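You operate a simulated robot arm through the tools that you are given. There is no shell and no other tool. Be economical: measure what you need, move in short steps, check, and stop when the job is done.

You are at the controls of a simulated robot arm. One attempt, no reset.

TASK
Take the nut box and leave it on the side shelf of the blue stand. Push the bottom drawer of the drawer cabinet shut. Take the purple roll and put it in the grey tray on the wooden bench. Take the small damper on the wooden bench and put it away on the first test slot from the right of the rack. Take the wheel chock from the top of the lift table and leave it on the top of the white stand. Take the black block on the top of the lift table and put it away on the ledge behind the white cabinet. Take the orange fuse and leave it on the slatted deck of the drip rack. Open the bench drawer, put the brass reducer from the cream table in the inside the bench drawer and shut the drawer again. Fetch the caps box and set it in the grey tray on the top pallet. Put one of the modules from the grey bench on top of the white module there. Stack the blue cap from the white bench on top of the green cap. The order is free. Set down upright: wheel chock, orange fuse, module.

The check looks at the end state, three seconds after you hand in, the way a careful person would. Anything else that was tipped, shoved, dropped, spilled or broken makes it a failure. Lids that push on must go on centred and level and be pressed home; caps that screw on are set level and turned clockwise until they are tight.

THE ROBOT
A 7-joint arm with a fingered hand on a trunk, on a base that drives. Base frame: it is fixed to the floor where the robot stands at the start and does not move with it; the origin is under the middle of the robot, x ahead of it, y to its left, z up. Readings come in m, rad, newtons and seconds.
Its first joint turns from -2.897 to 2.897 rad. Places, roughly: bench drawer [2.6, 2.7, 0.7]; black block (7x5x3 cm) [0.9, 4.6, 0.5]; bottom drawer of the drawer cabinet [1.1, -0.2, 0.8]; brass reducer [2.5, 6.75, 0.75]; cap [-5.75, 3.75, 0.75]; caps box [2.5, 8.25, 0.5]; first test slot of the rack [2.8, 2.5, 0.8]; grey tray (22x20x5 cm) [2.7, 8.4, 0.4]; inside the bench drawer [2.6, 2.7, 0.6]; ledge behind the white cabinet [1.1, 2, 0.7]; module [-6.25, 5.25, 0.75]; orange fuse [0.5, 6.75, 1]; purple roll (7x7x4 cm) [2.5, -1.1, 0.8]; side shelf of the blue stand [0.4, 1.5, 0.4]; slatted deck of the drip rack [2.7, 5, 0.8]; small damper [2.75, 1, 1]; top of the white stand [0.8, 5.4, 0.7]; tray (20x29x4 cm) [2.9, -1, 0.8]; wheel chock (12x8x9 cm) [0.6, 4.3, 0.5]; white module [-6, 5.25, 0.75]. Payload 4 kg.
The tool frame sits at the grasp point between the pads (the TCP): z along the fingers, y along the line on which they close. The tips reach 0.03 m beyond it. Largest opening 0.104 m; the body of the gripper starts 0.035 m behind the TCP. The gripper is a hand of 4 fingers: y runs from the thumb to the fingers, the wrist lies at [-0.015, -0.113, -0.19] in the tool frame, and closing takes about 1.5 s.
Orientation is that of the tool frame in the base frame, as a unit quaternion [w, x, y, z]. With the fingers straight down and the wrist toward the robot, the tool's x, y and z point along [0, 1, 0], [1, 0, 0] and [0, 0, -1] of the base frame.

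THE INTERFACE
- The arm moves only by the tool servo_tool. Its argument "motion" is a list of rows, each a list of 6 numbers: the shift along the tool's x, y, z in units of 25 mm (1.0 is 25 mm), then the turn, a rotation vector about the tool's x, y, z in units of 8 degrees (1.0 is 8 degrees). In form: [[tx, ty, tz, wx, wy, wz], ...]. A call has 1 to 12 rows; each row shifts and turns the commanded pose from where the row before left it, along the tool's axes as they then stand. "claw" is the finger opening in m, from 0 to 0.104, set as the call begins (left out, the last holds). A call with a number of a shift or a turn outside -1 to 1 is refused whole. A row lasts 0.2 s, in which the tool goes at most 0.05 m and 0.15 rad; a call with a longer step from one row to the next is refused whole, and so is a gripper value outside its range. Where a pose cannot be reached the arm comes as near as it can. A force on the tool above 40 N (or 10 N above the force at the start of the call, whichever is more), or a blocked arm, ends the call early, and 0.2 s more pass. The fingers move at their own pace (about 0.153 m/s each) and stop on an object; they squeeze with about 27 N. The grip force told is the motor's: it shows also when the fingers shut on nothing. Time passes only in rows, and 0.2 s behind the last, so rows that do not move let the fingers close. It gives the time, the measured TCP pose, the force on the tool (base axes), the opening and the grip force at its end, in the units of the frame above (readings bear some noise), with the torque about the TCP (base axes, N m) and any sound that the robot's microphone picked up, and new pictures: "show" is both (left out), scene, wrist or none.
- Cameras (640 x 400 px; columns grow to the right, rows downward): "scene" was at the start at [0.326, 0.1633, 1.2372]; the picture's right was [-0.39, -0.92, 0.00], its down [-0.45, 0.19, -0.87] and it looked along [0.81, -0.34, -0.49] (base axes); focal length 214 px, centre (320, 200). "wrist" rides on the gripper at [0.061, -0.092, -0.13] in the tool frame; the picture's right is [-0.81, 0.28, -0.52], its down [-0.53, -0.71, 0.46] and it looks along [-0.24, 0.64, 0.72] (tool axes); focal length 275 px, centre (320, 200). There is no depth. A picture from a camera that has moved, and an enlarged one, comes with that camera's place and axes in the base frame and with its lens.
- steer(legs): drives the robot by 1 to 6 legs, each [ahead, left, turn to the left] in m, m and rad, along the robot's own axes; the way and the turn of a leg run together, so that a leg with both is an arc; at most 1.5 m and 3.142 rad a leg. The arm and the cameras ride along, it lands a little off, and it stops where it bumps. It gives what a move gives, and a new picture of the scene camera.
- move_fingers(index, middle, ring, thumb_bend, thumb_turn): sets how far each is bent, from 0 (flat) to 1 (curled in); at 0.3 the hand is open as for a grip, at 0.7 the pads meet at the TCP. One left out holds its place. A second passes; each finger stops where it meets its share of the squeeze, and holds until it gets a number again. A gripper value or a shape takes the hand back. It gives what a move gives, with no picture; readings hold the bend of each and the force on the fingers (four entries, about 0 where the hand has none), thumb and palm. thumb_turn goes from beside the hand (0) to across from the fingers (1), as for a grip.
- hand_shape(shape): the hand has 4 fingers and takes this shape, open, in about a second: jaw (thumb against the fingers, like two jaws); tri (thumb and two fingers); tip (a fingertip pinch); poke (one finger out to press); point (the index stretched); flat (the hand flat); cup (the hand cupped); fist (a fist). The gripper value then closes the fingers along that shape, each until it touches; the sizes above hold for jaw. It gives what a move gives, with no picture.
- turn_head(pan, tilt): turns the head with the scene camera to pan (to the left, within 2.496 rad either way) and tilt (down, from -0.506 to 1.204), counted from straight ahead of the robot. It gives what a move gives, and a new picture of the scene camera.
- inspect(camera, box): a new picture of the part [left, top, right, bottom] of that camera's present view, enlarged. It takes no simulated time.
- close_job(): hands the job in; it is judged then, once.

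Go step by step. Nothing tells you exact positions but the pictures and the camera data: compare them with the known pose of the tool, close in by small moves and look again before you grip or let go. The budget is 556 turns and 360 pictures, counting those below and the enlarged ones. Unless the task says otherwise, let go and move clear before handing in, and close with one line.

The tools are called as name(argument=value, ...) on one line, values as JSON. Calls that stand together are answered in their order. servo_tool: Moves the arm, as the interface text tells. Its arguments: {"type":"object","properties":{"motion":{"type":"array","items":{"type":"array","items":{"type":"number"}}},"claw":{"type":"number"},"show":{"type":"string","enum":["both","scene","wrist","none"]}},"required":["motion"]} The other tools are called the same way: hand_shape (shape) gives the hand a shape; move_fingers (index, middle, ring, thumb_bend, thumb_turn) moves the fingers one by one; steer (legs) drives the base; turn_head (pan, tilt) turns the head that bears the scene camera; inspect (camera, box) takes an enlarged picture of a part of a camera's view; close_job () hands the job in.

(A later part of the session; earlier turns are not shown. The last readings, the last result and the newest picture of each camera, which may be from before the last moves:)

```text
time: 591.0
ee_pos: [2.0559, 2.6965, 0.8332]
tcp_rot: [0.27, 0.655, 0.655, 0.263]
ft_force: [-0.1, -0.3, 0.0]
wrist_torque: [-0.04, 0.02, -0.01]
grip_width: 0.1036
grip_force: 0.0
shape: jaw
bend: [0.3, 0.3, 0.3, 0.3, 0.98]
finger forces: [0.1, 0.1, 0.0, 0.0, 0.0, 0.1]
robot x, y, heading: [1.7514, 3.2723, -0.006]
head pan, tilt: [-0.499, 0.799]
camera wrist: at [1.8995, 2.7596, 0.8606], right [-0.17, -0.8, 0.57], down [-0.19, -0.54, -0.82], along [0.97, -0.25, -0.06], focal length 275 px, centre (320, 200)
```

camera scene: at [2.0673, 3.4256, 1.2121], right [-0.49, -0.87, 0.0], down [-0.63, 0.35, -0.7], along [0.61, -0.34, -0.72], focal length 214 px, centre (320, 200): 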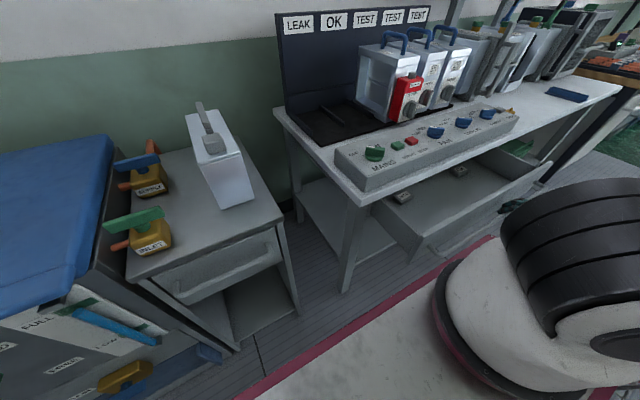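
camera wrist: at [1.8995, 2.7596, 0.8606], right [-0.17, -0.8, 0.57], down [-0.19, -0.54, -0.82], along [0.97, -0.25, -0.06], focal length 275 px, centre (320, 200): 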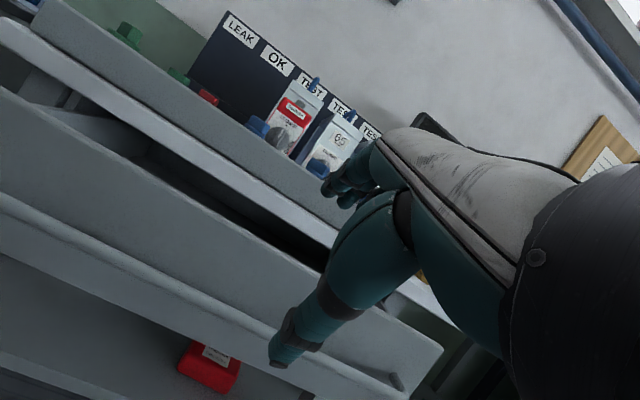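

I raise and level the hand, then turn the base north and back up alongside the bench.

servo_tool(motion=[[0, 0.7, -0.7, 0.5, 0, 0], [0, 0.7, -0.7, 0.5, 0, 0], [0, 0.6, -0.8, 0.5, 0, 0], [0, 0.6, -0.8, 0.5, 0, 0], [0, 0.5, -0.9, 0.5, 0, 0], [0, 0.4, -0.9, 0.5, 0, 0], [0, 0.3, -0.9, 0.5, 0, 0], [0, 0.3, -1, 0.5, 0, 0], [0, 0.2, -1, 0.5, 0, 0], [0, 0.1, -1, 0.5, 0, 0], [0, 0, -1, 0.5, 0, 0]], show="none")

steer(legs=[[-0.13, 0, 0], [0, 0, 1.575], [-1.22, 0, 0]])

servo_tool(motion=[[0, 0, 0, 0, 0, 1], [0, 0, 0, 0, 0, 1], [0, 0, 0, 0, 0, 1], [0, 0, 0, 0, 0, 1], [0, 0, 0, 0, 0, 1], [0, 0, 0, 0, 0, 1], [0, 0, 0, 0, 0, 1], [0, 0, 0, 0, 0, 1], [0, 0, 0, 0, 0, 1], [0, 0, 0, 0, 0, 1], [0, 0, 0, 0, 0, 1], [0, 0, 0, 0, 0, 0.2]], show="none")

```text
time: 593.4
ee_pos: [2.0561, 2.6999, 1.109]
tcp_rot: [0.006, 0.708, 0.706, 0.0]
ft_force: [0.0, 0.9, -0.1]
wrist_torque: [0.0, -0.04, 0.01]
grip_width: 0.1038
grip_force: 0.0
shape: jaw
bend: [0.3, 0.3, 0.3, 0.3, 0.98]
finger forces: [0.0, 0.0, 0.0, 0.1, 0.0, 0.0]
robot x, y, heading: [1.7514, 3.2689, -0.007]
head pan, tilt: [-0.499, 0.799]
```

```text
time: 604.3
ee_pos: [2.1876, 2.3498, 1.1082]
tcp_rot: [0.005, -0.001, 1.0, 0.004]
ft_force: [0.4, -0.2, 0.2]
wrist_torque: [0.01, 0.04, 0.0]
grip_width: 0.1038
grip_force: 0.1
shape: jaw
bend: [0.3, 0.3, 0.3, 0.3, 0.98]
finger forces: [0.0, 0.1, 0.0, 0.0, 0.0, 0.0]
robot x, y, heading: [1.618, 2.0439, 1.571]
head pan, tilt: [-0.499, 0.799]
camera scene: at [1.4615, 2.3533, 1.2121], right [0.88, -0.48, 0.0], down [-0.35, -0.63, -0.7], along [0.34, 0.61, -0.72], focal length 214 px, centre (320, 200)
```

scene: 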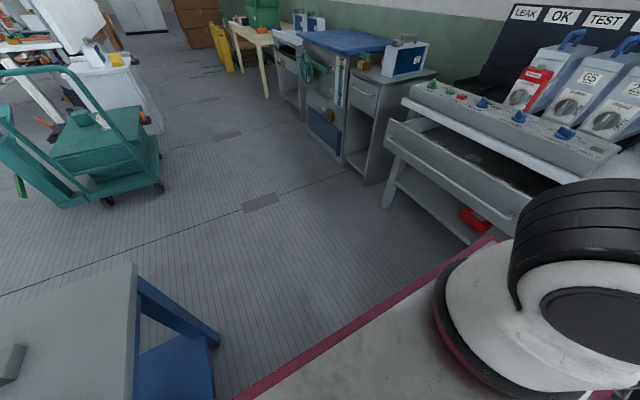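

```text
time: 606.9
ee_pos: [2.1863, 2.349, 1.1087]
tcp_rot: [0.001, 0.704, 0.71, 0.005]
ft_force: [1.2, 0.2, -0.8]
wrist_torque: [0.03, 0.02, 0.0]
grip_width: 0.1035
grip_force: 0.0
shape: jaw
bend: [0.3, 0.3, 0.3, 0.3, 0.98]
finger forces: [0.0, 0.0, 0.0, 0.0, 0.1, 0.0]
robot x, y, heading: [1.6209, 2.0433, 1.567]
head pan, tilt: [-0.499, 0.799]
```

servo_tool(motion=[[-0.15, 1, 0, 0, 0, 0], [-0.15, 1, 0, 0, 0, 0], [-0.15, 1, 0, 0, 0, 0], [-0.15, 1, 0, 0, 0, 0], [-0.15, 1, 0, 0, 0, 0], [-0.15, 1, 0, 0, 0, 0], [-0.15, 1, 0, 0, 0, 0], [-0.15, 1, 0, 0, 0, 0], [-0.15, 1, 0, 0, 0, 0], [-0.15, 1, 0, 0, 0, 0], [-0.1, 0.8, 0, 0, 0, 0]], claw=0.104, show="none")

servo_tool(motion=[[0, 0, 1, 0, 0, 0], [0, 0, 1, 0, 0, 0], [0, 0, 1, 0, 0, 0], [0, 0, 1, 0, 0, 0], [0, 0, 1, 0, 0, 0], [0, 0, 1, 0, 0, 0], [0, 0, 1, 0, 0, 0]], show="wrist")

```text
time: 609.3
ee_pos: [2.4577, 2.3119, 1.1105]
tcp_rot: [0.001, 0.703, 0.711, 0.007]
ft_force: [-0.2, -0.5, -0.8]
wrist_torque: [-0.03, 0.0, -0.04]
grip_width: 0.1037
grip_force: 0.1
shape: jaw
bend: [0.3, 0.3, 0.3, 0.3, 0.98]
finger forces: [0.0, 0.0, 0.0, 0.0, 0.0, 0.0]
robot x, y, heading: [1.6211, 2.045, 1.566]
head pan, tilt: [-0.499, 0.799]
```

```text
time: 610.9
ee_pos: [2.4587, 2.3144, 0.9345]
tcp_rot: [0.001, 0.703, 0.711, 0.005]
ft_force: [-0.5, -0.1, -0.1]
wrist_torque: [0.0, -0.01, 0.0]
grip_width: 0.1038
grip_force: 0.1
shape: jaw
bend: [0.3, 0.3, 0.3, 0.3, 0.98]
finger forces: [0.1, 0.0, 0.1, 0.0, 0.0, 0.0]
robot x, y, heading: [1.6181, 2.0447, 1.565]
head pan, tilt: [-0.499, 0.799]
camera wrist: at [2.364, 2.3749, 1.0643], right [0.28, -0.81, 0.51], down [-0.7, -0.54, -0.47], along [0.65, -0.23, -0.72], focal length 275 px, centre (320, 200)
```

wrist: 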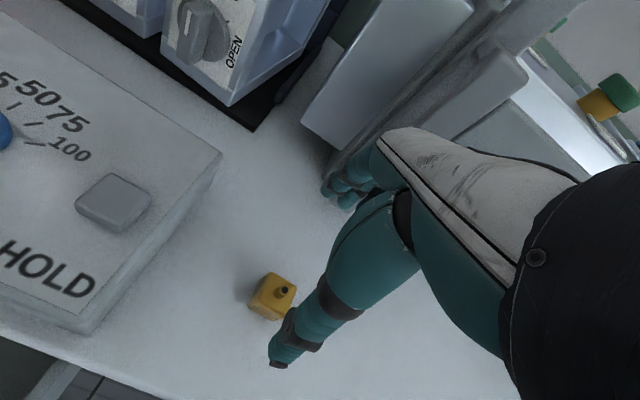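

servo_tool(motion=[[-0.45, -0.1, 0.9, 0, 0, 0], [0, 0, 0.9, 0, 0, 0], [0, 0, 0.9, 0, 0, 0], [0, 0, 0.9, 0, 0, 0], [0, 0, 0.3, 0, 0, 0]], show="wrist")

```text
time: 612.1
ee_pos: [2.4563, 2.3037, 0.8383]
tcp_rot: [0.001, 0.703, 0.711, 0.006]
ft_force: [0.9, -0.2, -0.1]
wrist_torque: [0.04, 0.0, 0.0]
grip_width: 0.1037
grip_force: 0.0
shape: jaw
bend: [0.3, 0.3, 0.3, 0.3, 0.98]
finger forces: [0.0, 0.1, 0.0, 0.0, 0.1, 0.0]
robot x, y, heading: [1.6228, 2.0438, 1.566]
head pan, tilt: [-0.499, 0.799]
camera wrist: at [2.363, 2.3643, 0.9668], right [0.28, -0.81, 0.51], down [-0.7, -0.54, -0.47], along [0.65, -0.23, -0.72], focal length 275 px, centre (320, 200)
```

wrist: 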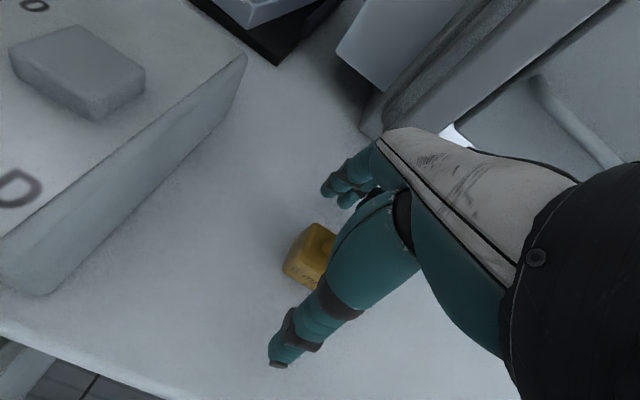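

Well between the fingers. I close and lift.

servo_tool(motion=[[0, 0, 0.1, 0, 0, 0], [0, 0, 0, 0, 0, 0], [0, 0, 0, 0, 0, 0], [0, 0, 0, 0, 0, 0], [0, 0, 0, 0, 0, 0], [0, 0, 0, 0, 0, 0], [0, 0, 0, 0, 0, 0], [0, 0, 0, 0, 0, 0], [0, 0, 0, 0, 0, 0]], claw=0.0, show="none")

servo_tool(motion=[[0, 0, -1, 0, 0, 0], [0, 0, -1, 0, 0, 0], [0, 0, -1, 0, 0, 0], [0, 0, -1, 0, 0, 0], [0, 0, -1, 0, 0, 0]], show="wrist")

```text
time: 614.1
ee_pos: [2.4572, 2.3039, 0.8351]
tcp_rot: [0.001, 0.703, 0.711, 0.007]
ft_force: [-1.2, -0.1, -0.6]
wrist_torque: [-0.03, 0.02, 0.0]
grip_width: 0.0267
grip_force: 26.9
shape: jaw
bend: [0.74, 0.56, 0.61, 0.75, 1.0]
finger forces: [15.0, 8.3, 0.0, 0.0, 23.4, 0.0]
robot x, y, heading: [1.6207, 2.0461, 1.575]
head pan, tilt: [-0.499, 0.799]
```

```text
time: 615.3
ee_pos: [2.4578, 2.3012, 0.96]
tcp_rot: [0.0, 0.703, 0.711, 0.006]
ft_force: [-0.1, 0.0, -1.4]
wrist_torque: [0.0, 0.01, 0.02]
grip_width: 0.0268
grip_force: 26.9
shape: jaw
bend: [0.74, 0.56, 0.61, 0.75, 1.0]
finger forces: [15.1, 8.3, 0.0, 0.0, 23.2, 0.0]
robot x, y, heading: [1.6196, 2.0424, 1.57]
head pan, tilt: [-0.499, 0.799]
camera wrist: at [2.3631, 2.3621, 1.0897], right [0.28, -0.81, 0.51], down [-0.7, -0.54, -0.47], along [0.65, -0.23, -0.72], focal length 275 px, centre (320, 200)
```

wrist: 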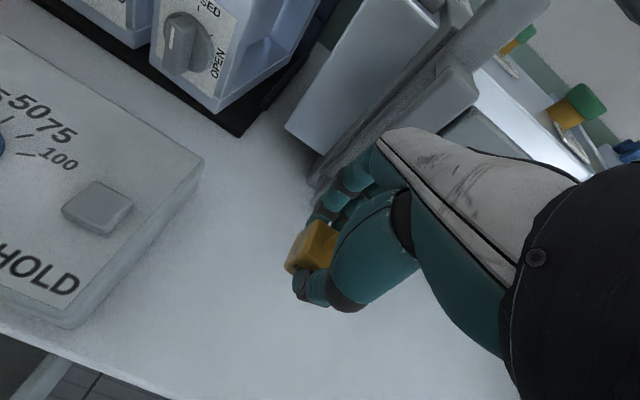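

Held. I move over the open drawer, and will push its front a bit further out from inside to make room.

servo_tool(motion=[[0.5, -1, -0.5, 0, 0, 0], [0.5, -1, -0.5, 0, 0, 0], [1, -1, 0, 0, 0, 0], [1, -1, 0, 0, 0, 0], [1, -1, 0, 0, 0, 0], [1, -1, 0, 0, 0, 0], [1, -0.9, 0, 0, 0, 0], [1, 0, 0, 0, 0, 0], [1, 0, 0, 0, 0, 0], [1, 0, 0, 0, 0, 0], [1, 0, 0, 0, 0, 0], [1, 0, 0, 0, 0, 0]], show="none")

servo_tool(motion=[[1, 0, 0, 0, 0, 0], [1, 0, 0, 0, 0, 0], [1, 0, 0, 0, 0, 0], [1, 0, 0, 0, 0, 0], [0, 0, 1, 0, 0, 0], [0, 0, 1, 0, 0, 0], [0, 0, 1, 0, 0, 0], [0, 0, 1, 0, 0, 0], [0, 0, 1, 0, 0, 0], [0, 0, 1, 0, 0, 0]], show="wrist")

```text
time: 617.9
ee_pos: [2.2812, 2.5747, 0.9866]
tcp_rot: [0.002, 0.704, 0.71, 0.006]
ft_force: [-0.3, -0.3, -1.7]
wrist_torque: [-0.01, 0.03, -0.04]
grip_width: 0.0267
grip_force: 27.0
shape: jaw
bend: [0.74, 0.56, 0.61, 0.75, 1.0]
finger forces: [15.0, 8.4, 0.0, 0.1, 23.3, 0.1]
robot x, y, heading: [1.6179, 2.0415, 1.568]
head pan, tilt: [-0.499, 0.799]
```

```text
time: 620.1
ee_pos: [2.281, 2.676, 0.837]
tcp_rot: [0.002, 0.704, 0.711, 0.006]
ft_force: [-0.5, 0.1, -1.4]
wrist_torque: [0.01, 0.04, 0.01]
grip_width: 0.0265
grip_force: 26.7
shape: jaw
bend: [0.74, 0.56, 0.61, 0.75, 1.0]
finger forces: [15.1, 8.5, 0.0, 0.0, 23.3, 0.0]
robot x, y, heading: [1.6206, 2.0467, 1.569]
head pan, tilt: [-0.499, 0.799]
camera wrist: at [2.1871, 2.7371, 0.966], right [0.28, -0.81, 0.51], down [-0.7, -0.54, -0.47], along [0.65, -0.23, -0.72], focal length 275 px, centre (320, 200)
```

wrist: 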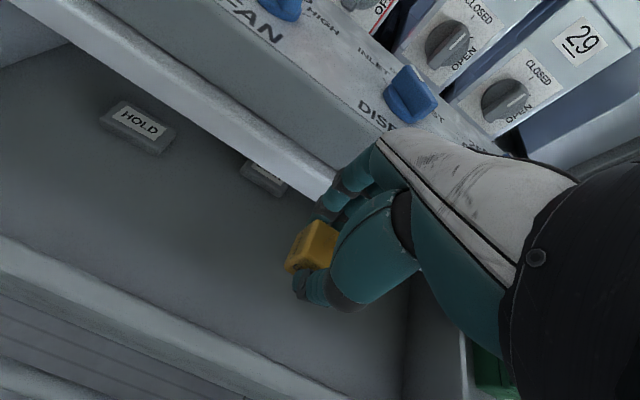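

The drawer space is about 12 cm. I lower the closed hand inside and push the front out by ~5 cm.

servo_tool(motion=[[0, 0.1, 1, 0, 0, 0], [0, 0, 1, 0, 0, 0], [0, 0, 1, 0, 0, 0], [0, 0, 1, 0, 0, 0], [0, 0, 1, 0, 0, 0], [0, 0, 0.4, 0, 0, 0]], show="none")

servo_tool(motion=[[0, -0.5, 0, 0, 0, 0], [0, -0.5, 0, 0, 0, 0], [0, -0.5, 0, 0, 0, 0], [0, -0.5, 0, 0, 0, 0], [0, -0.5, 0, 0, 0, 0], [0, -0.5, 0, 0, 0, 0], [0, -0.5, 0, 0, 0, 0]], show="wrist")

```text
time: 621.5
ee_pos: [2.2848, 2.678, 0.7014]
tcp_rot: [0.001, 0.703, 0.711, 0.005]
ft_force: [-0.3, 0.0, -2.0]
wrist_torque: [-0.01, 0.01, 0.02]
grip_width: 0.0262
grip_force: 26.9
shape: jaw
bend: [0.74, 0.56, 0.61, 0.75, 1.0]
finger forces: [14.9, 8.4, 0.0, 0.0, 23.4, 0.0]
robot x, y, heading: [1.6194, 2.0466, 1.566]
head pan, tilt: [-0.499, 0.799]
```

```text
time: 623.1
ee_pos: [2.1978, 2.6752, 0.7019]
tcp_rot: [0.001, 0.704, 0.71, 0.005]
ft_force: [-0.4, -0.1, -1.8]
wrist_torque: [0.04, -0.02, -0.01]
grip_width: 0.0261
grip_force: 27.1
shape: jaw
bend: [0.74, 0.56, 0.61, 0.75, 1.0]
finger forces: [15.9, 8.9, 0.0, 0.0, 24.7, 0.0]
robot x, y, heading: [1.619, 2.0447, 1.572]
head pan, tilt: [-0.499, 0.799]
camera wrist: at [2.1033, 2.7364, 0.8301], right [0.28, -0.81, 0.51], down [-0.7, -0.54, -0.47], along [0.65, -0.23, -0.72], focal length 275 px, centre (320, 200)
```

wrist: 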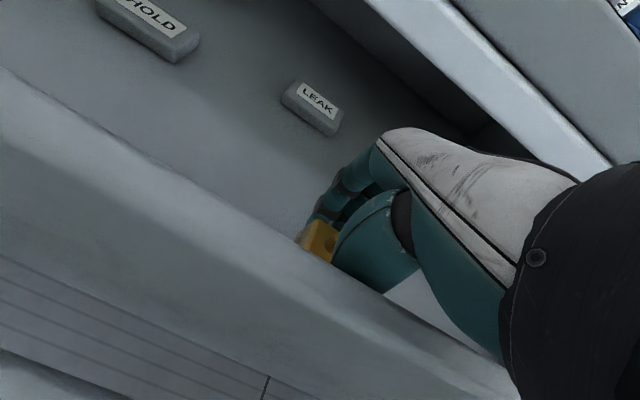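

More room now. I move 4 cm inward, lower until the reducer touches the drawer floor.

servo_tool(motion=[[0, 0.9, 0, 0, 0, 0], [0, 0.9, 0, 0, 0, 0], [0, 0, 0.5, 0, 0, 0], [0, 0, 0.4, 0, 0, 0], [0, 0, 0.3, 0, 0, 0], [0, 0, 0.3, 0, 0, 0], [0, 0, 0.3, 0, 0, 0], [0, 0, 0.3, 0, 0, 0], [0, 0, 0.3, 0, 0, 0], [0, 0, 0.3, 0, 0, 0]], show="none")

```text
time: 624.5
ee_pos: [2.2496, 2.6778, 0.6743]
tcp_rot: [0.003, 0.704, 0.71, 0.015]
ft_force: [2.3, -3.7, 19.5]
wrist_torque: [-0.12, -0.09, -0.1]
grip_width: 0.0296
grip_force: 27.6
shape: jaw
bend: [0.74, 0.55, 0.61, 0.75, 1.0]
finger forces: [18.2, 10.4, 0.1, 0.0, 26.6, 0.1]
robot x, y, heading: [1.6224, 2.0445, 1.57]
head pan, tilt: [-0.499, 0.799]
stopped in row 6: the force on the tool passed its limit (the readings are from after the stop); the commanded pose is now the measured one
```

servo_tool(motion=[[0, 0, -0.1, 0, 0, 0], [0, 0, 0, 0, 0, 0], [0, 0, 0, 0, 0, 0], [0, 0, 0, 0, 0, 0], [0, 0, 0, 0, 0, 0], [0, 0, -0.8, 0, 0, 0], [0, 0, -1, 0, 0, 0], [0, 0, -1, 0, 0, 0], [0, 0, -1, 0, 0, 0], [0, 0, -1, 0, 0, 0], [0, 0, -1, 0, 0, 0]], claw=0.075, show="wrist")

```text
time: 626.9
ee_pos: [2.2456, 2.6773, 0.8193]
tcp_rot: [0.003, 0.704, 0.71, 0.012]
ft_force: [0.6, 0.2, -0.1]
wrist_torque: [0.0, -0.03, -0.01]
grip_width: 0.0746
grip_force: 0.1
shape: jaw
bend: [0.27, 0.37, 0.34, 0.57, 0.99]
finger forces: [0.0, 0.0, 0.1, 0.0, 0.0, 0.0]
robot x, y, heading: [1.6227, 2.0473, 1.567]
head pan, tilt: [-0.499, 0.799]
camera wrist: at [2.1499, 2.737, 0.947], right [0.27, -0.81, 0.51], down [-0.7, -0.53, -0.48], along [0.66, -0.23, -0.71], focal length 275 px, centre (320, 200)
```

wrist: 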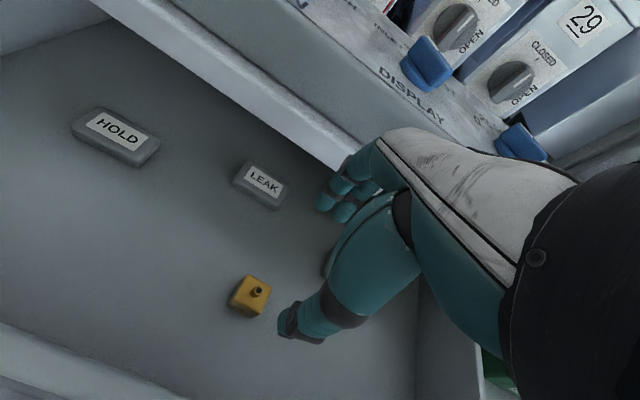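

The reducer is in the drawer. I move the hand out in front of the drawer to push it shut.

servo_tool(motion=[[0, 0, -1, 0, 0, 0], [0, 0, -1, 0, 0, 0], [0, -1, -1, 0, 0, 0], [0, -1, 0, 0, 0, 0], [0, -1, 0, 0, 0, 0], [0, -1, 0, 0, 0, 0], [0, -1, 0, 0, 0, 0], [0, -1, 0, 0, 0, 0], [0, -1, 0, 0, 0, 0], [0, -1, 0, 0, 0, 0], [0, -1, 0, 0, 0, 0], [0, -1, 0, 0, 0, 0]], claw=0.0, show="none")

servo_tool(motion=[[0, -0.4, 0.3, -0.8, 0, 0], [0, -0.3, 0.6, -0.8, 0, 0], [0, -0.5, 0.8, -0.8, 0, 0], [0, -0.5, 0.9, -0.8, 0, 0], [0, -0.5, 0.9, -0.8, 0, 0], [0, -0.5, 0.9, 0, 0, 0], [0, -0.5, 0.9, 0, 0, 0], [0, -0.5, 0.9, 0, 0, 0]], show="wrist")

```text
time: 629.5
ee_pos: [1.993, 2.6707, 0.8861]
tcp_rot: [0.002, 0.705, 0.709, 0.012]
ft_force: [-0.2, -0.9, 0.8]
wrist_torque: [-0.01, 0.02, 0.0]
grip_width: 0.0
grip_force: 27.3
shape: jaw
bend: [0.7, 0.7, 0.7, 0.46, 1.0]
finger forces: [0.0, 0.0, 0.1, 0.0, 0.0, 0.0]
robot x, y, heading: [1.622, 2.0417, 1.569]
head pan, tilt: [-0.499, 0.799]
```

```text
time: 631.3
ee_pos: [1.9713, 2.6772, 0.7145]
tcp_rot: [0.196, 0.676, 0.68, 0.208]
ft_force: [0.6, -0.6, -0.5]
wrist_torque: [0.01, 0.01, -0.01]
grip_width: 0.0001
grip_force: 27.3
shape: jaw
bend: [0.7, 0.7, 0.7, 0.46, 1.0]
finger forces: [0.0, 0.0, 0.0, 0.0, 0.0, 0.1]
robot x, y, heading: [1.6176, 2.0459, 1.57]
head pan, tilt: [-0.499, 0.799]
camera wrist: at [1.8224, 2.7373, 0.7732], right [-0.05, -0.82, 0.57], down [-0.34, -0.53, -0.78], along [0.94, -0.23, -0.26], focal length 275 px, centre (320, 200)
```

wrist: 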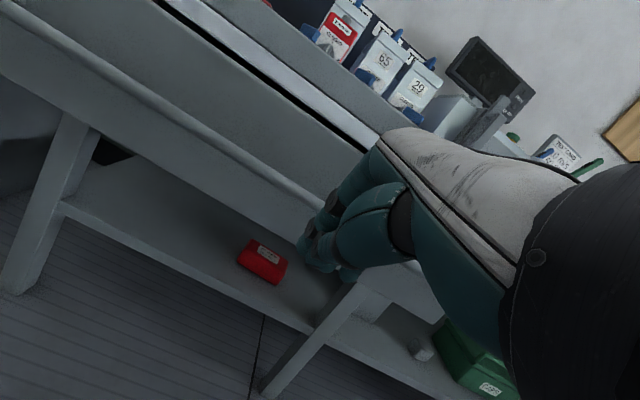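

The handle is at x≈2.165 now. I push it in toward +x.

servo_tool(motion=[[0, 0.84, 0.545, 0, 0, 0], [0, 0.84, 0.545, 0, 0, 0], [0, 0.84, 0.545, 0, 0, 0], [0, 0.84, 0.545, 0, 0, 0], [0, 0.84, 0.545, 0, 0, 0], [0, 0.84, 0.545, 0, 0, 0], [0, 0.84, 0.545, 0, 0, 0], [0, 0.84, 0.545, 0, 0, 0], [0, 0.84, 0.545, 0, 0, 0], [0, 0.84, 0.545, 0, 0, 0], [0, 0.84, 0.545, 0, 0, 0]], show="none")

servo_tool(motion=[[0, 0.63, 0.41, 0, 0, 0], [0, 0.63, 0.41, 0, 0, 0], [0, 0.63, 0.41, 0, 0, 0], [0, 0.63, 0.41, 0, 0, 0], [0, 0.42, 0.27, 0, 0, 0], [0, 0.42, 0.27, 0, 0, 0]], show="wrist")

```text
time: 633.7
ee_pos: [2.247, 2.6784, 0.7158]
tcp_rot: [0.196, 0.676, 0.68, 0.207]
ft_force: [-0.1, -0.2, 0.9]
wrist_torque: [-0.01, -0.05, -0.01]
grip_width: 0.0
grip_force: 26.9
shape: jaw
bend: [0.7, 0.7, 0.7, 0.46, 1.0]
finger forces: [0.0, 0.0, 0.0, 0.0, 0.0, 0.0]
robot x, y, heading: [1.6226, 2.0437, 1.559]
head pan, tilt: [-0.499, 0.799]
```

```text
time: 634.7
ee_pos: [2.3127, 2.6812, 0.7173]
tcp_rot: [0.196, 0.676, 0.68, 0.205]
ft_force: [-32.4, -8.1, 20.8]
wrist_torque: [-0.27, 0.39, -0.23]
grip_width: 0.0
grip_force: 26.9
shape: jaw
bend: [0.7, 0.7, 0.7, 0.46, 1.0]
finger forces: [0.0, 0.1, 0.1, 0.1, 0.0, 0.0]
robot x, y, heading: [1.6232, 2.0421, 1.567]
head pan, tilt: [-0.499, 0.799]
stopped in row 5: the force on the tool passed its limit (the readings are from after the stop); the commanded pose is now the measured one
camera wrist: at [2.1639, 2.7399, 0.7756], right [-0.04, -0.82, 0.57], down [-0.34, -0.53, -0.78], along [0.94, -0.23, -0.26], focal length 275 px, centre (320, 200)
```

wrist: 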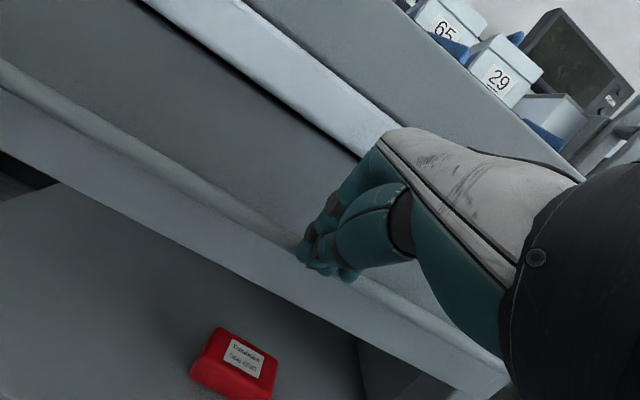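

Pushed until it stopped hard. I back off and verify that it's shut.

servo_tool(motion=[[0, -0.84, -0.545, 0, 0, 0], [0, -0.84, -0.545, 0, 0, 0], [0, -0.84, -0.545, 0, 0, 0], [0, -0.84, -0.545, 0, 0, 0], [0, -0.84, -0.545, 0.8, 0, 0], [0, -0.5, -0.9, 0.8, 0, 0], [0, -0.4, -0.9, 0.8, 0, 0], [0, 0, -1, 0.8, 0, 0], [0, 0, -1, 0.8, 0, 0], [0, 0, -1, 0, 0, 0], [0, 0, -1, 0, 0, 0], [0, 0, -1, 0, 0, 0]], show="wrist")

```text
time: 637.3
ee_pos: [2.1427, 2.6753, 0.8726]
tcp_rot: [0.002, 0.704, 0.71, 0.01]
ft_force: [0.6, -0.4, -0.8]
wrist_torque: [0.01, 0.02, -0.01]
grip_width: 0.0
grip_force: 27.8
shape: jaw
bend: [0.7, 0.7, 0.7, 0.47, 1.0]
finger forces: [0.0, 0.0, 0.0, 0.1, 0.1, 0.1]
robot x, y, heading: [1.6228, 2.0412, 1.571]
head pan, tilt: [-0.499, 0.799]
camera wrist: at [2.0476, 2.7358, 1.001], right [0.27, -0.81, 0.51], down [-0.7, -0.53, -0.47], along [0.66, -0.23, -0.72], focal length 275 px, centre (320, 200)
```

wrist: 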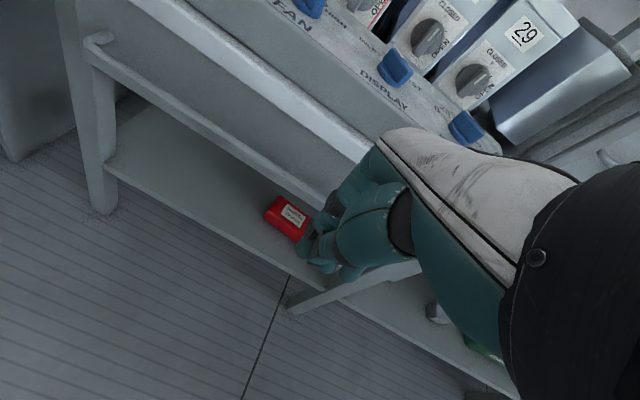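

The drawer is shut with the reducer inside. I bring the arm to a carry pose ahead of the robot and go round to the fuse table's west side.

servo_tool(motion=[[0, -0.5, -1, 0, 0, -1], [0, -0.5, -1, 0, 0, -1], [0, -0.5, -1, 0, 0, -1], [0.3, -0.5, -1, 0, 0, -1], [0.3, -0.5, -1, 0, 0, -1], [0.4, -0.5, -1, 0, 0, -1], [0.5, -0.5, -1, 0, 0, -1], [0.6, -0.4, -1, 0, 0, -1], [0.8, -0.3, -1, 0, 0, -1], [0.9, -0.2, 0, 0, 0, -1], [1, 0, 0, 0, 0, -1], [1, 0, 0, 0, 0, -0.2]], claw=0.104, show="none")

servo_tool(motion=[[1, 0, 0, 0, 0, 0], [1, 0, 0, 0, 0, 0], [1, 0.2, 0, 0, 0, 0], [1, 0.2, 0, 0, 0, 0], [1, 0.3, 0, 0, 0, 0], [1, 0.3, 0, 0, 0, 0], [1, 0.3, 0, 0, 0, 0], [1, 0.3, 0, 0, 0, 0]], show="none")

steer(legs=[[1.33, 0, 0], [0, 0, 1.57], [1.0, 0, 0], [1.0, 0, 0], [0, 0, -1.57]])

```text
time: 639.9
ee_pos: [1.9265, 2.6765, 1.0928]
tcp_rot: [0.009, -0.003, 1.0, 0.006]
ft_force: [-0.3, 0.2, -0.1]
wrist_torque: [0.0, 0.02, -0.01]
grip_width: 0.104
grip_force: 0.0
shape: jaw
bend: [0.3, 0.3, 0.3, 0.3, 0.98]
finger forces: [0.1, 0.0, 0.0, 0.0, 0.1, 0.0]
robot x, y, heading: [1.6153, 2.0415, 1.57]
head pan, tilt: [-0.499, 0.799]
```

```text
time: 641.7
ee_pos: [1.7228, 2.7156, 1.0911]
tcp_rot: [0.009, -0.001, 1.0, 0.006]
ft_force: [0.7, -0.1, 0.6]
wrist_torque: [-0.01, 0.02, 0.02]
grip_width: 0.1038
grip_force: 0.1
shape: jaw
bend: [0.3, 0.3, 0.3, 0.3, 0.98]
finger forces: [0.1, 0.1, 0.0, 0.1, 0.0, 0.0]
robot x, y, heading: [1.6235, 2.0377, 1.565]
head pan, tilt: [-0.499, 0.799]
```

```text
time: 665.7
ee_pos: [-0.2831, 4.0308, 1.0908]
tcp_rot: [0.009, -0.007, 1.0, 0.006]
ft_force: [-0.7, -0.4, 0.8]
wrist_torque: [0.0, -0.02, -0.01]
grip_width: 0.104
grip_force: 0.1
shape: jaw
bend: [0.3, 0.3, 0.3, 0.3, 0.98]
finger forces: [0.0, 0.1, 0.0, 0.0, 0.0, 0.0]
robot x, y, heading: [-0.3824, 3.3533, 1.574]
head pan, tilt: [-0.499, 0.799]
camera scene: at [-0.5431, 3.6643, 1.2121], right [0.88, -0.47, 0.0], down [-0.34, -0.63, -0.7], along [0.33, 0.61, -0.72], focal length 214 px, centre (320, 200)
```

scene: 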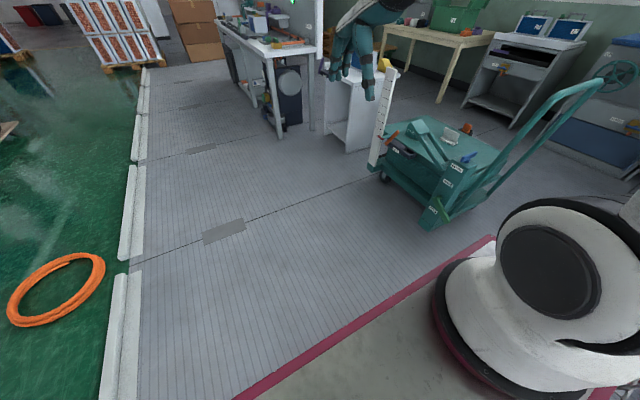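

steer(legs=[[0, 0.12, 0], [1.45, 0, 0], [1.45, 0, 0], [0.4, 0, 0], [0, 0, -1.575]])

turn_head(pan=0.0, tilt=0.45)

inspect(camera="scene", box=[160, 120, 520, 345])

```text
time: 686.3
ee_pos: [0.2286, 6.4679, 1.0896]
tcp_rot: [0.011, 0.723, 0.69, -0.003]
ft_force: [-0.8, -0.3, -0.2]
wrist_torque: [-0.01, -0.02, -0.02]
grip_width: 0.1038
grip_force: 0.1
shape: jaw
bend: [0.3, 0.3, 0.3, 0.3, 0.98]
finger forces: [0.0, 0.0, 0.0, 0.1, 0.1, 0.1]
robot x, y, heading: [-0.4364, 6.6085, -0.054]
head pan, tilt: [-0.499, 0.799]
camera scene: at [-0.1174, 6.7497, 1.2121], right [-0.52, -0.85, 0.0], down [-0.61, 0.38, -0.7], along [0.59, -0.37, -0.72], focal length 214 px, centre (320, 200)
```

scene: 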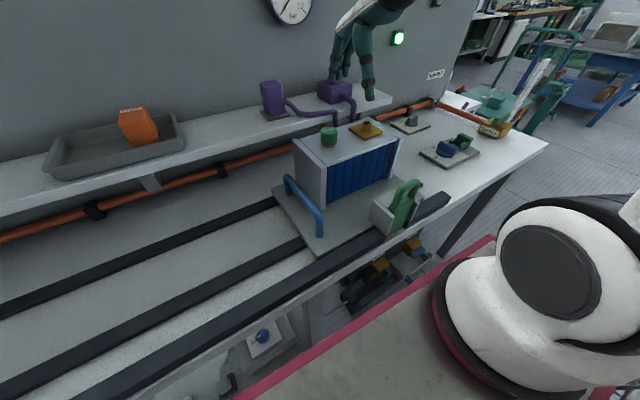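

```text
time: 687.2
ee_pos: [0.2267, 6.4681, 1.0912]
tcp_rot: [0.01, 0.724, 0.69, -0.002]
ft_force: [0.3, -0.3, -0.4]
wrist_torque: [0.0, 0.01, -0.03]
grip_width: 0.1038
grip_force: 0.2
shape: jaw
bend: [0.3, 0.3, 0.3, 0.3, 0.98]
finger forces: [0.0, 0.0, 0.0, 0.0, 0.0, 0.0]
robot x, y, heading: [-0.4416, 6.6089, -0.054]
head pan, tilt: [0.0, 0.45]
camera scene: at [-0.0943, 6.787, 1.2425], right [-0.05, -1.0, 0.0], down [-0.44, 0.02, -0.9], along [0.9, -0.05, -0.44], focal length 214 px, centre (320, 200)
```

scene: 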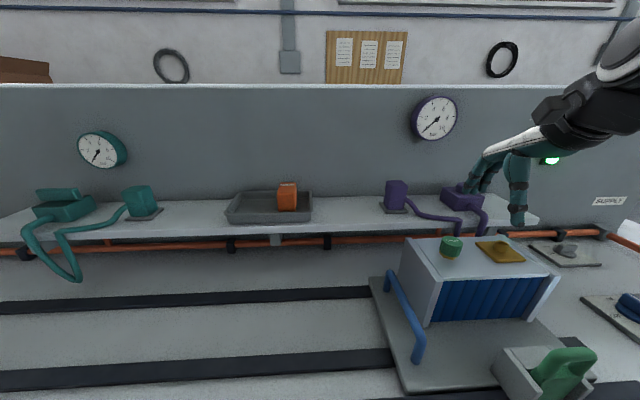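

```text
1.78 times, centred on (340, 232) of scene
camera zoom: at [-0.0943, 6.787, 1.2425], right [-0.05, -1.0, 0.0], down [-0.44, 0.02, -0.9], along [0.9, -0.05, -0.44], focal length 381 px, centre (284, 142)
```

zoom: 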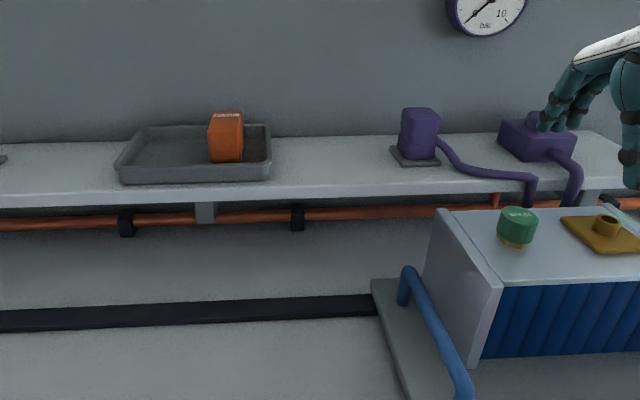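

The orange fuse stands in the grey tray on the shelf, near [0.45, 6.85]. I raise the hand and move above it.

servo_tool(motion=[[1, 0.2, -0.6, 0, 0, -0.1], [1, 0.2, -0.6, 0, 0, -0.1], [1, 0.2, -0.6, 0, 0, -0.1], [1, 0.2, -0.6, 0, 0, -0.05], [1, 0.2, -0.6, 0, 0, 0], [1, 0.2, -0.6, 0, 0, 0], [1, 0.2, -0.6, 0, 0, 0], [1, 0.2, -0.5, 0, 0, 0], [1, 0.2, 0, 0, 0, 0], [1, 0.2, 0, 0, 0, 0], [1, 0.2, 0, 0, 0, 0], [1, 0.2, 0, 0, 0, 0]], show="none")

servo_tool(motion=[[0.8, 0.7, 0, 0, 0, 0], [0.8, 0.7, 0, 0, 0, 0], [0.8, 0.7, 0, 0, 0, 0], [0.8, 0.7, 0, 0, 0, 0]], show="both")

```text
time: 689.9
ee_pos: [0.2893, 6.7694, 1.2036]
tcp_rot: [0.011, 0.707, 0.708, -0.001]
ft_force: [0.0, 0.4, 0.0]
wrist_torque: [-0.01, -0.03, -0.05]
grip_width: 0.104
grip_force: 0.0
shape: jaw
bend: [0.3, 0.3, 0.3, 0.3, 0.98]
finger forces: [0.1, 0.1, 0.1, 0.0, 0.0, 0.0]
robot x, y, heading: [-0.4386, 6.6071, -0.051]
head pan, tilt: [0.0, 0.45]
```

```text
time: 690.9
ee_pos: [0.3597, 6.8507, 1.2011]
tcp_rot: [0.011, 0.707, 0.707, -0.001]
ft_force: [-1.1, -0.6, 0.4]
wrist_torque: [0.02, 0.0, 0.0]
grip_width: 0.1039
grip_force: 0.0
shape: jaw
bend: [0.3, 0.3, 0.3, 0.3, 0.98]
finger forces: [0.0, 0.1, 0.0, 0.0, 0.0, 0.0]
robot x, y, heading: [-0.4403, 6.6096, -0.057]
head pan, tilt: [0.0, 0.45]
camera scene: at [-0.0944, 6.7869, 1.2426], right [-0.05, -1.0, 0.0], down [-0.43, 0.02, -0.9], along [0.9, -0.05, -0.44], focal length 214 px, centre (320, 200)
camera wrist: at [0.2657, 6.9151, 1.3293], right [0.27, -0.8, 0.54], down [-0.71, -0.54, -0.45], along [0.65, -0.26, -0.71], focal length 275 px, centre (320, 200)
```

scene: 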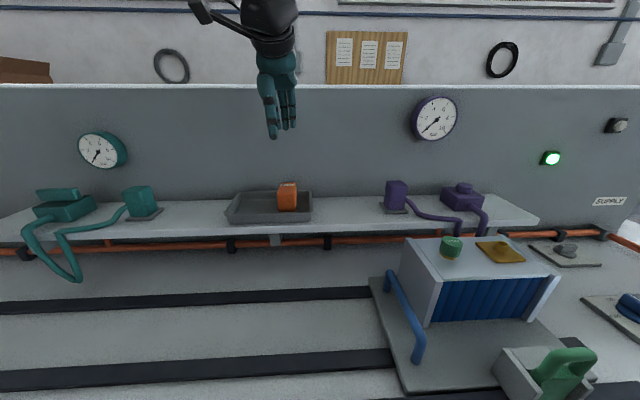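
wrist: 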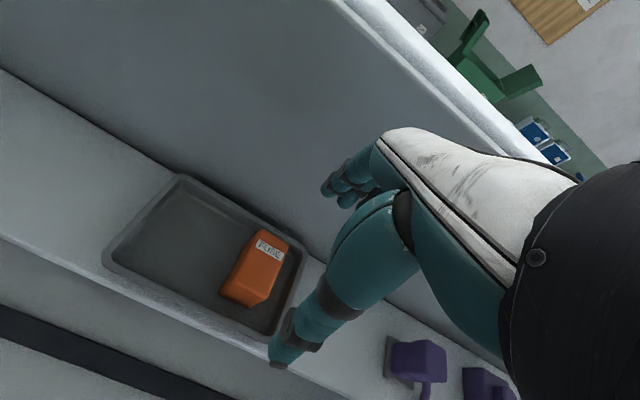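

The fuse top is at about [0.43, 6.845, 1.03], close to the wall behind. I align at x≈0.418 and descend.

servo_tool(motion=[[-0.1, 0.8, 0, 0, 0, 0], [-0.1, 0.8, 0.2, 0, 0, 0], [0, 0.7, 0.8, 0, 0, 0], [0, 0, 1, 0, 0, 0], [0, 0, 1, 0, 0, 0], [0, 0, 1, 0, 0, 0]], show="wrist")

```text
time: 692.2
ee_pos: [0.4161, 6.845, 1.1016]
tcp_rot: [0.01, 0.706, 0.708, -0.001]
ft_force: [-0.1, 0.2, 0.4]
wrist_torque: [0.04, -0.01, -0.01]
grip_width: 0.1036
grip_force: 0.1
shape: jaw
bend: [0.3, 0.3, 0.3, 0.3, 0.98]
finger forces: [0.1, 0.3, 0.1, 0.1, 0.0, 0.0]
robot x, y, heading: [-0.4339, 6.6093, -0.053]
head pan, tilt: [0.0, 0.45]
camera wrist: at [0.3234, 6.9088, 1.2296], right [0.27, -0.8, 0.54], down [-0.71, -0.54, -0.45], along [0.65, -0.25, -0.71], focal length 275 px, centre (320, 200)
```

wrist: 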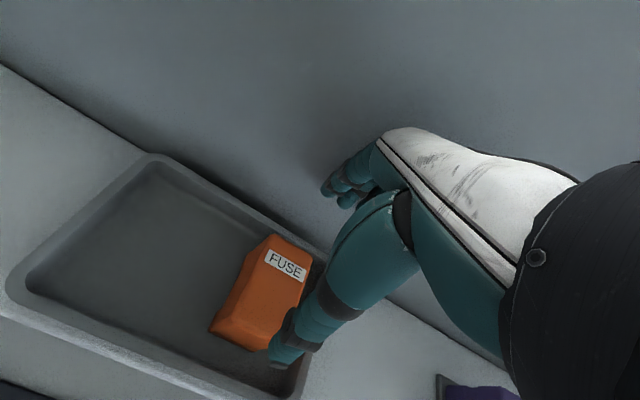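

servo_tool(motion=[[0.3, 0.15, 0.8, 0, 0, 0], [0, 0, 0.8, 0, 0, 0], [0, 0, 0.8, 0, 0, 0], [0, 0, 0.8, 0, 0, 0]], show="wrist")

```text
time: 693.2
ee_pos: [0.4201, 6.8503, 1.0288]
tcp_rot: [0.012, 0.705, 0.709, 0.0]
ft_force: [-25.4, 0.1, 21.7]
wrist_torque: [-0.25, -1.84, -0.29]
grip_width: 0.1032
grip_force: 0.0
shape: jaw
bend: [0.3, 0.34, 0.3, 0.29, 0.98]
finger forces: [0.0, 41.1, 0.0, 0.0, 0.5, 0.1]
robot x, y, heading: [-0.4419, 6.6062, -0.05]
head pan, tilt: [0.0, 0.45]
camera wrist: at [0.3253, 6.915, 1.1541], right [0.27, -0.8, 0.53], down [-0.7, -0.54, -0.46], along [0.66, -0.25, -0.71], focal length 275 px, centre (320, 200)
```

wrist: 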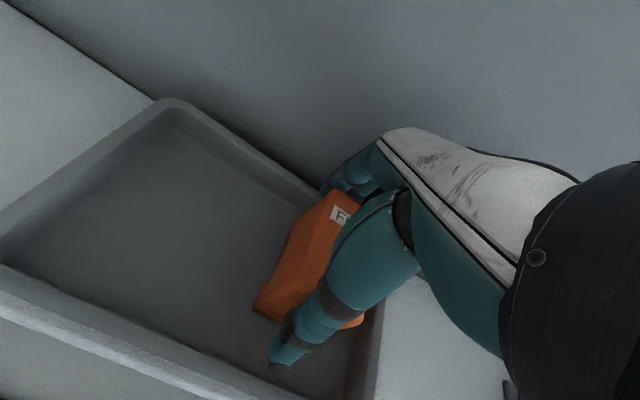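

A fingertip hit the tray's rear rim. I raise and rotate the hand 90° so it closes along y, where there's more room.

servo_tool(motion=[[0, 0, -1, 0, 0, 0], [0, -0.5, -1, 0, 0, 0], [0, 0, -1, 0, 0, 0], [0, 0, -1, 0, 0, -1], [0, 0, 0, 0, 0, -1], [0, 0, 0, 0, 0, -1], [0, 0, 0, 0, 0, -1], [0, 0, 0, 0, 0, -1], [0, 0, 0, 0, 0, -1], [0, 0, 0, 0, 0, -1], [0, 0, 0, 0, 0, -1], [0, 0, 0, 0, 0, -1]], show="none")

servo_tool(motion=[[0, 0, 0, 0, 0, -1], [0, 0, 0, 0, 0, -1], [0, 0, 0, 0, 0, -0.2], [0, 0, 0.5, 0, 0, 0]], show="both")

```text
time: 695.9
ee_pos: [0.4078, 6.8513, 1.1237]
tcp_rot: [0.008, 0.155, 0.988, -0.008]
ft_force: [-0.3, 0.2, 0.4]
wrist_torque: [-0.03, 0.0, -0.01]
grip_width: 0.104
grip_force: 0.1
shape: jaw
bend: [0.3, 0.3, 0.3, 0.3, 0.97]
finger forces: [0.1, 0.1, 0.0, 0.0, 0.1, 0.1]
robot x, y, heading: [-0.4385, 6.6057, -0.05]
head pan, tilt: [0.0, 0.45]
```

```text
time: 696.9
ee_pos: [0.4084, 6.8505, 1.1096]
tcp_rot: [0.006, 0.002, 1.0, -0.009]
ft_force: [-0.7, 0.1, 0.0]
wrist_torque: [-0.01, 0.03, 0.01]
grip_width: 0.1039
grip_force: 0.0
shape: jaw
bend: [0.3, 0.3, 0.3, 0.3, 0.97]
finger forces: [0.0, 0.1, 0.0, 0.0, 0.0, 0.0]
robot x, y, heading: [-0.4396, 6.6071, -0.054]
head pan, tilt: [0.0, 0.45]
camera scene: at [-0.0943, 6.7871, 1.2425], right [-0.05, -1.0, 0.0], down [-0.43, 0.02, -0.9], along [0.9, -0.05, -0.44], focal length 214 px, centre (320, 200)
camera wrist: at [0.3452, 6.7633, 1.2414], right [0.81, 0.28, 0.52], down [0.54, -0.72, -0.44], along [0.25, 0.63, -0.73], focal length 275 px, centre (320, 200)
```

scene: 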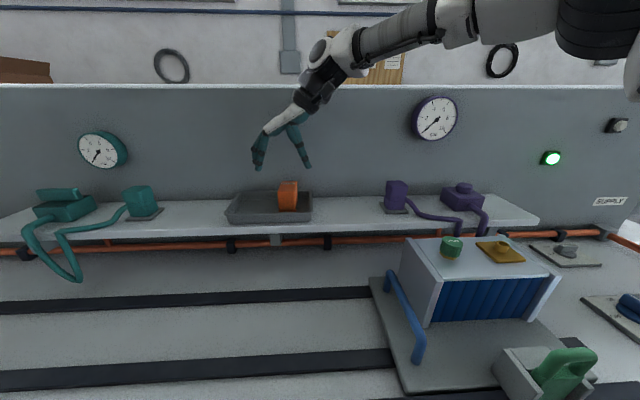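
wrist: 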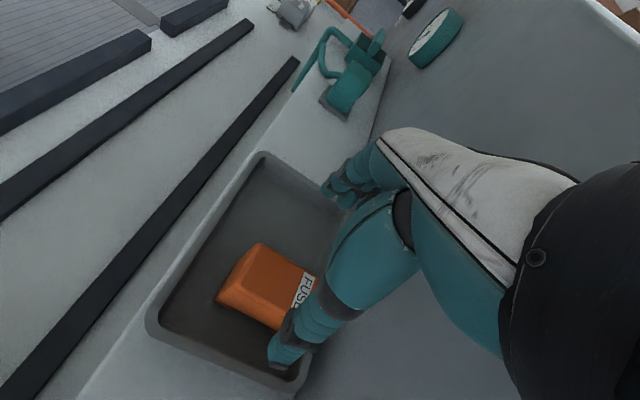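

servo_tool(motion=[[-0.2, 0, 0.9, 0, 0, 0], [0, 0, 0.9, 0, 0, 0], [0, 0, 0.9, 0, 0, 0], [0, 0, 0.9, 0, 0, 0], [0, 0, 0.6, 0, 0, 0]], show="wrist")

```text
time: 698.0
ee_pos: [0.4157, 6.8555, 1.0212]
tcp_rot: [0.012, 0.001, 1.0, -0.003]
ft_force: [-0.8, 2.4, 18.0]
wrist_torque: [-1.2, 0.04, -0.07]
grip_width: 0.1041
grip_force: 0.0
shape: jaw
bend: [0.3, 0.3, 0.3, 0.22, 0.97]
finger forces: [0.0, 0.1, 0.1, 0.1, 18.6, 0.0]
robot x, y, heading: [-0.4387, 6.61, -0.055]
head pan, tilt: [0.0, 0.45]
stopped in row 5: the force on the tool passed its limit (the readings are from after the stop); the commanded pose is now the measured one
camera wrist: at [0.3498, 6.7661, 1.1506], right [0.8, 0.27, 0.53], down [0.54, -0.72, -0.44], along [0.26, 0.64, -0.72], focal length 275 px, centre (320, 200)
```

wrist: 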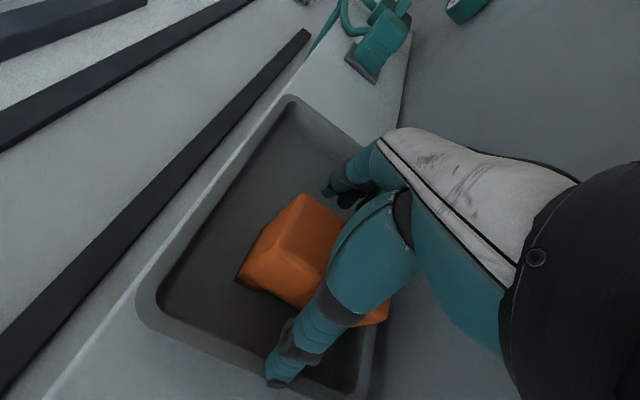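

The thumb touches the tray's right rim. I lift slightly, shift left 1.5 cm and go on.

servo_tool(motion=[[0, 0, -0.5, -0.1, 0, 0], [0, 0.6, 0, 0, 0, 0], [0, 0, 0.5, 0, 0, 0], [0, 0, 0.5, 0, 0, 0], [0, 0, 0.4, 0, 0, 0]], show="wrist")

```text
time: 699.2
ee_pos: [0.4152, 6.87, 1.0009]
tcp_rot: [0.014, 0.004, 1.0, 0.005]
ft_force: [1.5, -5.2, 36.3]
wrist_torque: [1.57, -0.24, -0.1]
grip_width: 0.1011
grip_force: 0.1
shape: jaw
bend: [0.3, 0.3, 0.3, 0.29, 0.98]
finger forces: [1.5, 30.5, 0.1, 0.0, 4.8, 0.0]
robot x, y, heading: [-0.4371, 6.6088, -0.05]
head pan, tilt: [0.0, 0.45]
camera wrist: at [0.35, 6.7783, 1.129], right [0.8, 0.26, 0.54], down [0.54, -0.71, -0.45], along [0.27, 0.65, -0.71], focal length 275 px, centre (320, 200)
```

wrist: 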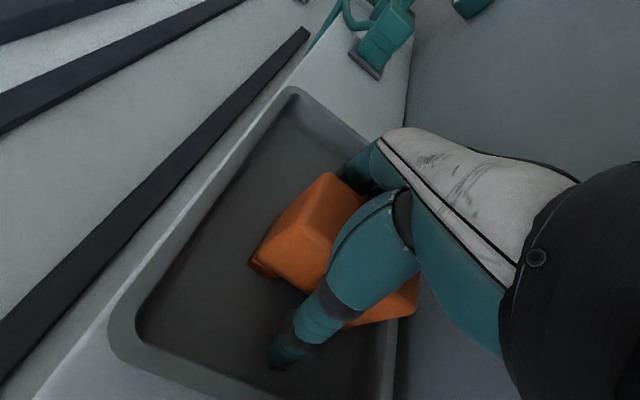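

Fingers now reach the tray floor on both sides of the fuse. I raise a few mm and close.

servo_tool(motion=[[0, 0, -0.25, -0.1, 0, 0], [0, 0, 0, 0, 0, 0], [0, 0, 0, 0, 0, 0], [0, 0, 0, 0, 0, 0], [0, 0, 0, 0, 0, 0], [0, 0, 0, 0, 0, 0], [0, 0, 0, 0, 0, 0], [0, 0, 0, 0, 0, 0]], claw=0.01, show="none")

servo_tool(motion=[[0, 0, -0.6, 0, 0, 0], [0, 0, -1, 0, 0, 0], [0, 0, -1, 0, 0, 0], [0, 0, -1, 0, 0, 0], [0, 0, -1, 0, 0, 0]], show="wrist")

```text
time: 700.5
ee_pos: [0.4154, 6.8695, 1.0059]
tcp_rot: [0.011, 0.003, 1.0, 0.011]
ft_force: [2.1, -2.6, 13.8]
wrist_torque: [-0.55, -0.05, 0.02]
grip_width: 0.0408
grip_force: 26.8
shape: jaw
bend: [0.75, 0.53, 0.52, 0.75, 1.0]
finger forces: [11.5, 7.3, 3.4, 0.0, 35.6, 0.0]
robot x, y, heading: [-0.4373, 6.6053, -0.047]
head pan, tilt: [0.0, 0.45]
stopped in row 6: the force on the tool passed its limit (the readings are from after the stop); the commanded pose is now the measured one
```

```text
time: 701.7
ee_pos: [0.4153, 6.8656, 1.1195]
tcp_rot: [0.009, 0.003, 1.0, 0.01]
ft_force: [-0.8, -0.7, -2.2]
wrist_torque: [0.02, 0.0, 0.02]
grip_width: 0.0403
grip_force: 26.7
shape: jaw
bend: [0.75, 0.53, 0.53, 0.75, 1.0]
finger forces: [12.6, 7.8, 3.2, 0.0, 22.6, 0.0]
robot x, y, heading: [-0.4392, 6.6071, -0.052]
head pan, tilt: [0.0, 0.45]
camera wrist: at [0.3507, 6.774, 1.2456], right [0.8, 0.26, 0.54], down [0.54, -0.71, -0.46], along [0.26, 0.66, -0.71], focal length 275 px, centre (320, 200)
```

wrist: 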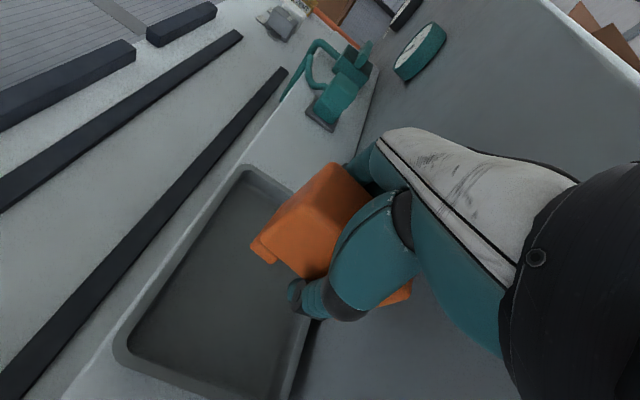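

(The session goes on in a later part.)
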